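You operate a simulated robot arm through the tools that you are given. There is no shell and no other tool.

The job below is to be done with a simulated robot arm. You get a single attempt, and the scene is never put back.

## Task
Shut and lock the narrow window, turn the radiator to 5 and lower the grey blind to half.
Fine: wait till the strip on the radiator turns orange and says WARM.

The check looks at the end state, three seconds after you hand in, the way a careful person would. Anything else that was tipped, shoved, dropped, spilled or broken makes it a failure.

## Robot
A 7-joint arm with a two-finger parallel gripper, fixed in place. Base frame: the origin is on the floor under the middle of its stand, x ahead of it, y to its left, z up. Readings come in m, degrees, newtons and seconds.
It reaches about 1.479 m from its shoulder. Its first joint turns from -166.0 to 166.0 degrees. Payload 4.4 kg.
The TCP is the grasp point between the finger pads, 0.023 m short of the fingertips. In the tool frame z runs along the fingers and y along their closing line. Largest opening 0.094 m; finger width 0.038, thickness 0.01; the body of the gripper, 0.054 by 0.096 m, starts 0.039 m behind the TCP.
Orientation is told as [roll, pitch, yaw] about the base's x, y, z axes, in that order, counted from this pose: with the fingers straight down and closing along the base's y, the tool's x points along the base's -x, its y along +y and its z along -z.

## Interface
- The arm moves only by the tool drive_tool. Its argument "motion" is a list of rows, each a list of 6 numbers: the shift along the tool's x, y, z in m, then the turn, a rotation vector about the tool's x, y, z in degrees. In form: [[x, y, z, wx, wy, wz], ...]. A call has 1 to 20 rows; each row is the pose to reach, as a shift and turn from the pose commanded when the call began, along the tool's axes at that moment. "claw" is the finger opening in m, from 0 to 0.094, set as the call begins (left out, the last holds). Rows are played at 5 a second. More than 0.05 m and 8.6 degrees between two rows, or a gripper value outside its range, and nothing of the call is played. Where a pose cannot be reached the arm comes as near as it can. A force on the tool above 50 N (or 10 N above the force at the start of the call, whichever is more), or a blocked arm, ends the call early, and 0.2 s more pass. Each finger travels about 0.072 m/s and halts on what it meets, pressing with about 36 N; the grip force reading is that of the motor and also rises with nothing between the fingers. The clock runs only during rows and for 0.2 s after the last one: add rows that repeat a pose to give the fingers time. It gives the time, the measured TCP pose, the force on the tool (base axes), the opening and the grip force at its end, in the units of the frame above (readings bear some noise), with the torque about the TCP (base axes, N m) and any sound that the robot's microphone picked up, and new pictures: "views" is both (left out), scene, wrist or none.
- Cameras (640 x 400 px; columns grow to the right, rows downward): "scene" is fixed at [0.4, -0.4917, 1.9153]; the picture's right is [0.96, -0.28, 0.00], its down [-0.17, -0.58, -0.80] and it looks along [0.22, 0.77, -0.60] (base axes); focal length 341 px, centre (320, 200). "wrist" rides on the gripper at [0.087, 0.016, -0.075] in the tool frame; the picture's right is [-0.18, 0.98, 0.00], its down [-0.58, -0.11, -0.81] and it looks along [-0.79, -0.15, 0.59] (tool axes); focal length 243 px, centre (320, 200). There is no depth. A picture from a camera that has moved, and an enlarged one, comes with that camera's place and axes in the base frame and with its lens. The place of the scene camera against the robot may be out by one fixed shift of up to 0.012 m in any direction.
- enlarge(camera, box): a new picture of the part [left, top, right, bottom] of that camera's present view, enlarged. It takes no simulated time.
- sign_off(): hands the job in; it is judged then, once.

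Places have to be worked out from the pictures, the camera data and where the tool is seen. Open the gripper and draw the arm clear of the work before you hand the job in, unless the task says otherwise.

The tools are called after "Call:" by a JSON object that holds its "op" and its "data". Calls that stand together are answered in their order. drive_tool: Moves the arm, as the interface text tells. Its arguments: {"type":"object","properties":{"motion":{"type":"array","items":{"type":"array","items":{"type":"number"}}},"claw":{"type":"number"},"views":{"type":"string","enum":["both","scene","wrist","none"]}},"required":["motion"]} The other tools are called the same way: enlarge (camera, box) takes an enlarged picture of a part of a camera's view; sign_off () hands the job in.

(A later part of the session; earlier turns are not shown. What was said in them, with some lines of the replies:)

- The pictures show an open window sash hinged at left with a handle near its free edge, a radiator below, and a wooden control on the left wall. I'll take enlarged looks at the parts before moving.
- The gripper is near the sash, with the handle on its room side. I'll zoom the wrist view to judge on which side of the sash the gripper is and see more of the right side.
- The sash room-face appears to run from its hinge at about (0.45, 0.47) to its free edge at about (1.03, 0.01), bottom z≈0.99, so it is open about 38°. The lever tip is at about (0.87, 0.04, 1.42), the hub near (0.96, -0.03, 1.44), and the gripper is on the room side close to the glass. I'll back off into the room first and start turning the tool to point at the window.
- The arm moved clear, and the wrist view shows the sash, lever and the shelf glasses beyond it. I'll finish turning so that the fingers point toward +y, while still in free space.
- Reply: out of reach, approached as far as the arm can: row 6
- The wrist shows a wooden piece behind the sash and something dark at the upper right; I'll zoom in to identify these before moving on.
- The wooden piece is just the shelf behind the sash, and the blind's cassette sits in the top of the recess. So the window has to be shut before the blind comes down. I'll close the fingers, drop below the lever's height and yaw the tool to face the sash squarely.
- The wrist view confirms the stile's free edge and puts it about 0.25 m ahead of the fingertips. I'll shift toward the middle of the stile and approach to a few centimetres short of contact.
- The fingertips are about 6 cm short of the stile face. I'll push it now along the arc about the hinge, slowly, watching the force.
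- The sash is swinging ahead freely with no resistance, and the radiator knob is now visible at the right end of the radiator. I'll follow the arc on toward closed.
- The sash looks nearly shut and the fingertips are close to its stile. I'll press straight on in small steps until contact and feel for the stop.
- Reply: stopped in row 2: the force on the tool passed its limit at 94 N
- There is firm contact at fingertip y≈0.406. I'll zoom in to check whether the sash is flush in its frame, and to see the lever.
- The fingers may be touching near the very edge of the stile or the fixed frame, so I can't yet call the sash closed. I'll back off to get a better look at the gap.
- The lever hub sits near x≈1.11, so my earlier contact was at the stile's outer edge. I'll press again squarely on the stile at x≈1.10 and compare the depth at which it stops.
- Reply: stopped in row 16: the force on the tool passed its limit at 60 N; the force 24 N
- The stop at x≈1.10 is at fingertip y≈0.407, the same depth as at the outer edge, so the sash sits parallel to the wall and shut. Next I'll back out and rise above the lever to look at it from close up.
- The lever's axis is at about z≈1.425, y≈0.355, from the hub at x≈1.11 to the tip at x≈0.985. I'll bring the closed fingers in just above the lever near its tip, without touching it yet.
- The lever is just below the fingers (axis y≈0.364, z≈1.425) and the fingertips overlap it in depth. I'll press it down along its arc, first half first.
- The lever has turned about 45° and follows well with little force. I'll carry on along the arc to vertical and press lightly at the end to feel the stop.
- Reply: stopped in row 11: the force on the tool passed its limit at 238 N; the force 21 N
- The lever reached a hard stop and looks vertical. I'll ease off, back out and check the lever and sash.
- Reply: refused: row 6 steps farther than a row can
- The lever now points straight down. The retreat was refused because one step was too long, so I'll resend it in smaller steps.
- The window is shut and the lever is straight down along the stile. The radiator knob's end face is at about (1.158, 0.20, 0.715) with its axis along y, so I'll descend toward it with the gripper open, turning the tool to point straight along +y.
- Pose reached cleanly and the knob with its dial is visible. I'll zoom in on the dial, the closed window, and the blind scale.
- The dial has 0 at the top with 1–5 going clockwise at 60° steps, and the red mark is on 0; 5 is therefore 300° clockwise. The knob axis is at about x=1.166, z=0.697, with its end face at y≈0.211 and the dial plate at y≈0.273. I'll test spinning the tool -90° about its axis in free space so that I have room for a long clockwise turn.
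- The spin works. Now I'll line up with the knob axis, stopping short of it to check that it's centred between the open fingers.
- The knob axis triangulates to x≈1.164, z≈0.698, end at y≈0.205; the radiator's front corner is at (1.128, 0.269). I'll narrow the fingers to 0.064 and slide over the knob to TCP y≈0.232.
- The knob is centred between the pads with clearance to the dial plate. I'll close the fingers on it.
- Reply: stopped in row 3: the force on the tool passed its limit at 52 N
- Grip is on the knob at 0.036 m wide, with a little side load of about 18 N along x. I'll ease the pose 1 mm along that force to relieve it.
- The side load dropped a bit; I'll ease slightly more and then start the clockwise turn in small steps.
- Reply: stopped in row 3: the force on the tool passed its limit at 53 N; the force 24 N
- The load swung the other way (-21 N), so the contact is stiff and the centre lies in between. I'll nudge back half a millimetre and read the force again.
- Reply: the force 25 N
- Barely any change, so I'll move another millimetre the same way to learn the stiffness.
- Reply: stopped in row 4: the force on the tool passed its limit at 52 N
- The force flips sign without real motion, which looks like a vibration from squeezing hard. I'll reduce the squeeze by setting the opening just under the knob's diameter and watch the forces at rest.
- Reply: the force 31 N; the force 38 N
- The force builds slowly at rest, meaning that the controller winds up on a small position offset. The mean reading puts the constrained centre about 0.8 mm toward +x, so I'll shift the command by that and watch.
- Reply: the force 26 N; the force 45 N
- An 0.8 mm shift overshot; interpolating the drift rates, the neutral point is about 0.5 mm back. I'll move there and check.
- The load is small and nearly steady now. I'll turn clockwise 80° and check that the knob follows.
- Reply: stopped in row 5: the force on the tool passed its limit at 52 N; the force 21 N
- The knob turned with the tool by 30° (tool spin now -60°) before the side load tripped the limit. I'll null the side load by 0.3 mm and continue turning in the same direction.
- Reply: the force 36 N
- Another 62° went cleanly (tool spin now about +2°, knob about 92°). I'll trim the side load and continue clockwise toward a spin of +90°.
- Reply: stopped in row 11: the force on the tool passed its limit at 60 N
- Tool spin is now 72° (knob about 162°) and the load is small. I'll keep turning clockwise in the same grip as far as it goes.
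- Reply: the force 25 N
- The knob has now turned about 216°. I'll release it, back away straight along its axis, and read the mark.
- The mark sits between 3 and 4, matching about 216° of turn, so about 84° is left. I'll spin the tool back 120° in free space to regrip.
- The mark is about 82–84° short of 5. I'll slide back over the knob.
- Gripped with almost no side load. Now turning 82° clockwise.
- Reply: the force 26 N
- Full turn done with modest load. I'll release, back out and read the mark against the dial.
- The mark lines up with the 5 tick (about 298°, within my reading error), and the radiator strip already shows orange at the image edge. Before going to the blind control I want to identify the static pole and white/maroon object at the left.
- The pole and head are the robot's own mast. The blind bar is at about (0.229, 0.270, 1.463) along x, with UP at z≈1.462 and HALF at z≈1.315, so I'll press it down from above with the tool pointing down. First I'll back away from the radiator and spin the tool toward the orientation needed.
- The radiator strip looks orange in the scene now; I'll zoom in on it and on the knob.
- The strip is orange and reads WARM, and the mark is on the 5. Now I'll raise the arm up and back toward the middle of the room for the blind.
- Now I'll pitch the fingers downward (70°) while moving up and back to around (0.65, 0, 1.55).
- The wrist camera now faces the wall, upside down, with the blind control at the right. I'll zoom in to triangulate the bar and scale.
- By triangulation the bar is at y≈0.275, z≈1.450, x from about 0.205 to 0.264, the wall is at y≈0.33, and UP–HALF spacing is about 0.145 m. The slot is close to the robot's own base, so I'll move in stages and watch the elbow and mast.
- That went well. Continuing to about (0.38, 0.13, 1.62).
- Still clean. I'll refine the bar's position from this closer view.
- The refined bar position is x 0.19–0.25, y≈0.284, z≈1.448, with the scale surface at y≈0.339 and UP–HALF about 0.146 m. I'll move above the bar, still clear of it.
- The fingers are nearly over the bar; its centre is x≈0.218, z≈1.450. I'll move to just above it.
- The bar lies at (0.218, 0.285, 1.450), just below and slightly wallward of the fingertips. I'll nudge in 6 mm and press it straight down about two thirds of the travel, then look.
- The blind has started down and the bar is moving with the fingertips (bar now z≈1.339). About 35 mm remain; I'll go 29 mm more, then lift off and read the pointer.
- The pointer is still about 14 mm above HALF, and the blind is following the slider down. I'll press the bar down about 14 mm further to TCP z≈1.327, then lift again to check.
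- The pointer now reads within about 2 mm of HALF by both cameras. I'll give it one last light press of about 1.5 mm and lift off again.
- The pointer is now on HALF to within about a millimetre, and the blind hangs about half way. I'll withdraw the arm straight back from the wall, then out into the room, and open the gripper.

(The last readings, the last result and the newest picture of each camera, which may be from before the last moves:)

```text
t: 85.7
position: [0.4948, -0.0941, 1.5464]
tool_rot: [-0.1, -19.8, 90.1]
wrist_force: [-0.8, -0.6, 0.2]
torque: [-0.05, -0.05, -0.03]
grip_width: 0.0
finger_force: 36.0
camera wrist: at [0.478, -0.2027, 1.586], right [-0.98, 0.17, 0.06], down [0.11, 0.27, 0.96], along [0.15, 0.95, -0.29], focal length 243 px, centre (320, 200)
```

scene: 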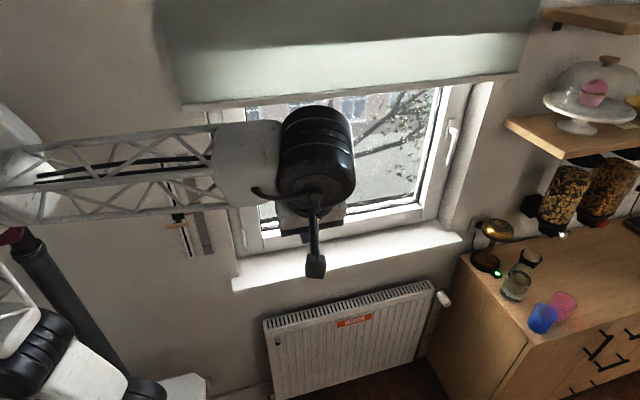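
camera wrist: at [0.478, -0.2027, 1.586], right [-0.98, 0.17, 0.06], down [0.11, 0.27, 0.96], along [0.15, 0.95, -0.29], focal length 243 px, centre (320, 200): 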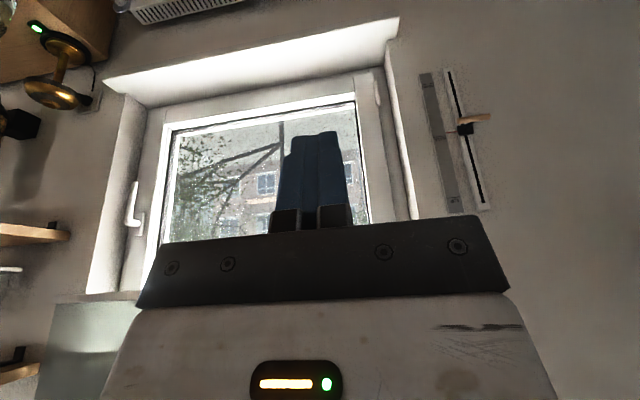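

The arm is clear. I'll open the gripper in place and then inspect every item: the lever, the sash fit, the knob, the strip and the blind pointer.

Call:
{"op": "drive_tool", "data": {"motion": [[0, 0, 0, 0, 0, 0], [0, 0, 0, 0, 0, 0], [0, 0, 0, 0, 0, 0], [0, 0, 0, 0, 0, 0]], "claw": 0.09}}

Call:
{"op": "enlarge", "data": {"camera": "wrist", "box": [390, 50, 520, 215]}}

Call:
{"op": "enlarge", "data": {"camera": "wrist", "box": [90, 60, 410, 260]}}

Call:
{"op": "enlarge", "data": {"camera": "scene", "box": [310, 270, 470, 340]}}

Call:
{"op": "enlarge", "data": {"camera": "scene", "box": [390, 60, 640, 340]}}

Call:
{"op": "enlarge", "data": {"camera": "scene", "box": [420, 275, 470, 315]}}

```text
t: 86.7
position: [0.4957, -0.0938, 1.546]
tool_rot: [0.0, -20.1, 90.0]
wrist_force: [-0.8, -0.9, 0.8]
torque: [0.02, -0.02, 0.01]
grip_width: 0.0899
finger_force: 0.0
camera wrist: at [0.4781, -0.2023, 1.5853], right [-0.98, 0.17, 0.06], down [0.11, 0.27, 0.96], along [0.15, 0.95, -0.29], focal length 243 px, centre (320, 200)
```

scene: 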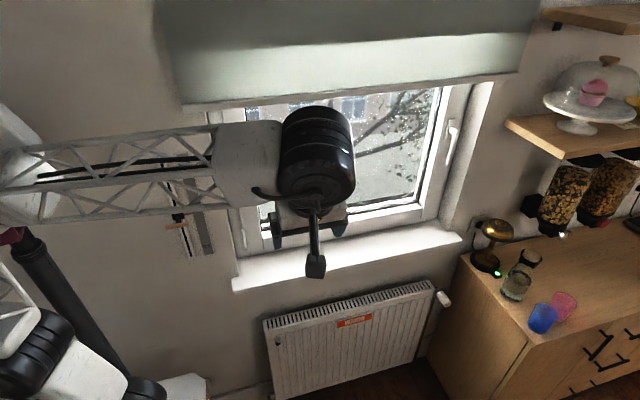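
wrist: 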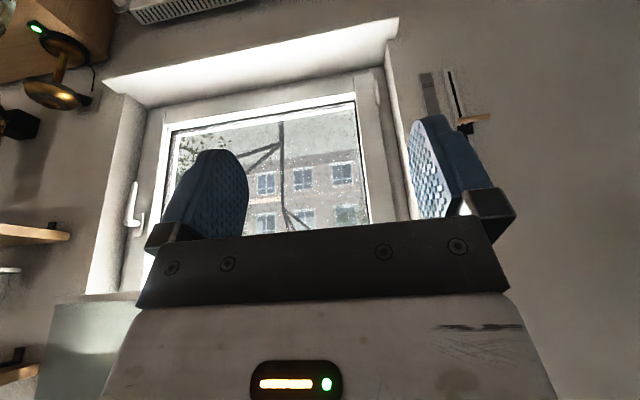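

```text
2.42 times, centred on (455, 132) of wrist
camera zoom: at [0.4781, -0.2023, 1.5853], right [-0.98, 0.17, 0.06], down [0.11, 0.27, 0.96], along [0.15, 0.95, -0.29], focal length 588 px, centre (-7, 364)
```

zoom: 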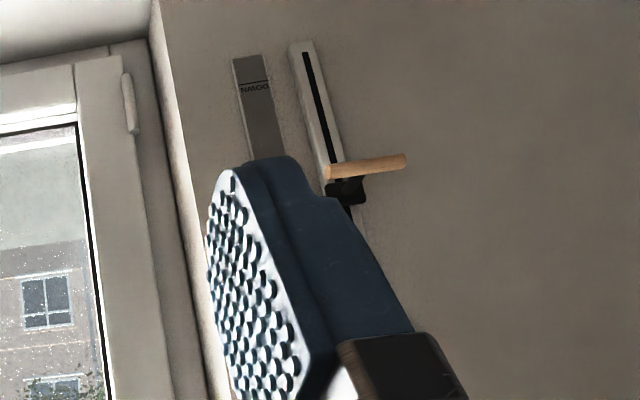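

```text
2.00 times, centred on (250, 160) of wrist
camera zoom: at [0.4781, -0.2023, 1.5853], right [-0.98, 0.17, 0.06], down [0.11, 0.27, 0.96], along [0.15, 0.95, -0.29], focal length 485 px, centre (460, 280)
```

zoom: 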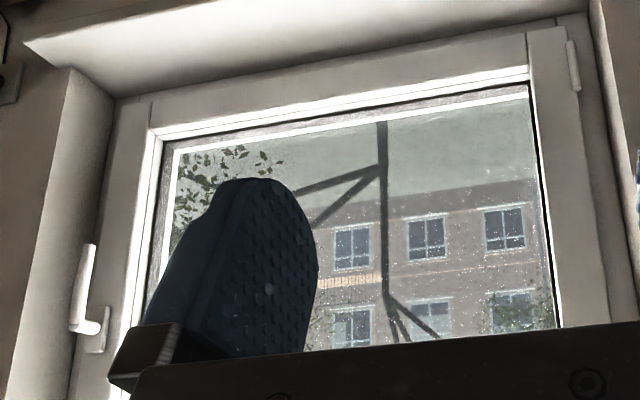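

```text
4.00 times, centred on (390, 305) of scene
camera zoom: at [0.4, -0.4917, 1.9153], right [0.96, -0.28, 0.0], down [-0.17, -0.58, -0.8], along [0.22, 0.77, -0.6], focal length 1365 px, centre (40, -220)
```

zoom: 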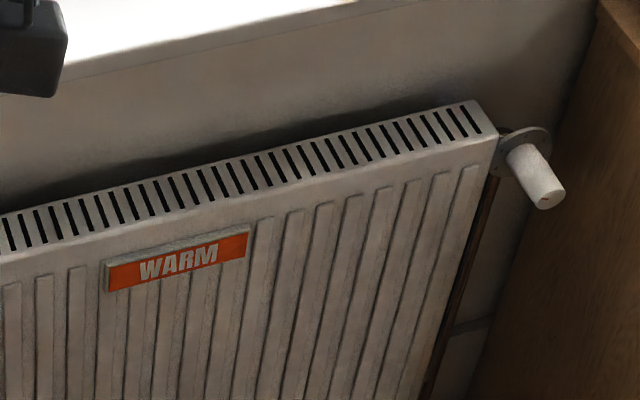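

```text
1.43 times, centred on (515, 200) of scene
camera zoom: at [0.4, -0.4917, 1.9153], right [0.96, -0.28, 0.0], down [-0.17, -0.58, -0.8], along [0.22, 0.77, -0.6], focal length 488 px, centre (41, 200)
```

zoom: 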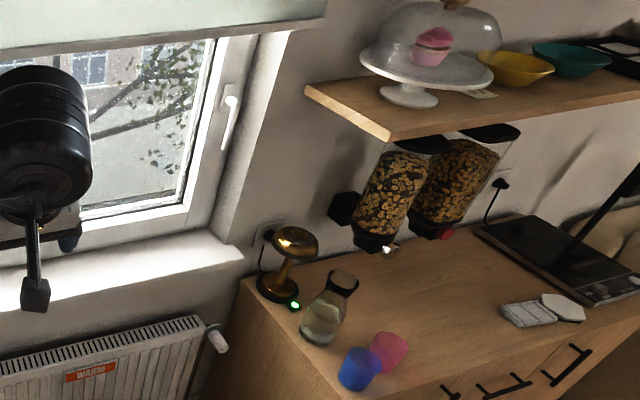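

```text
10.00 times, centred on (445, 295) of scene
camera zoom: at [0.4, -0.4917, 1.9153], right [0.96, -0.28, 0.0], down [-0.17, -0.58, -0.8], along [0.22, 0.77, -0.6], focal length 3413 px, centre (-930, -750)
```

zoom: 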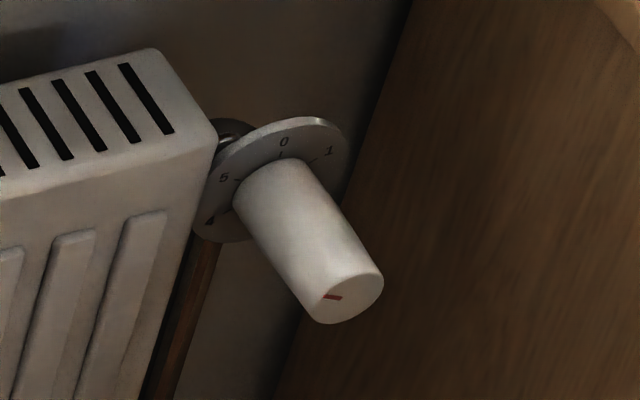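

All the items check out:
- **Window:** the sash is shut and the lever points straight down.
- **Radiator:** the knob's mark is on 5 and the strip is orange with WARM.
- **Blind:** the pointer is at HALF and the blind hangs half way.
- **Surroundings:** the glasses, cake stand and other objects haven't moved.

The gripper is open and the arm is clear of the work, so I'm handing in.

Call:
{"op": "sign_off", "data": {}}

```text
The job is handed in.
```

I've handed in the job with all three parts done; the result of the check hasn't come back.

- **Window:** the sash is shut and stopped firmly when pressed. I turned the handle down to its stop, which I took to be the locked position.
- **Radiator:** I turned the knob clockwise from 0 to 5, and the mark lines up with 5 to within a few degrees. The strip is orange and says WARM.
- **Grey blind:** I pushed the slider down until its pointer was at HALF, within about a millimetre by my reading.

The arm pressed hard against the closed window (a 94 N peak) and the handle's end stop (238 N). I saw no damage from either.

Nothing else in view was moved. The gripper is open and the arm is drawn back into the room.
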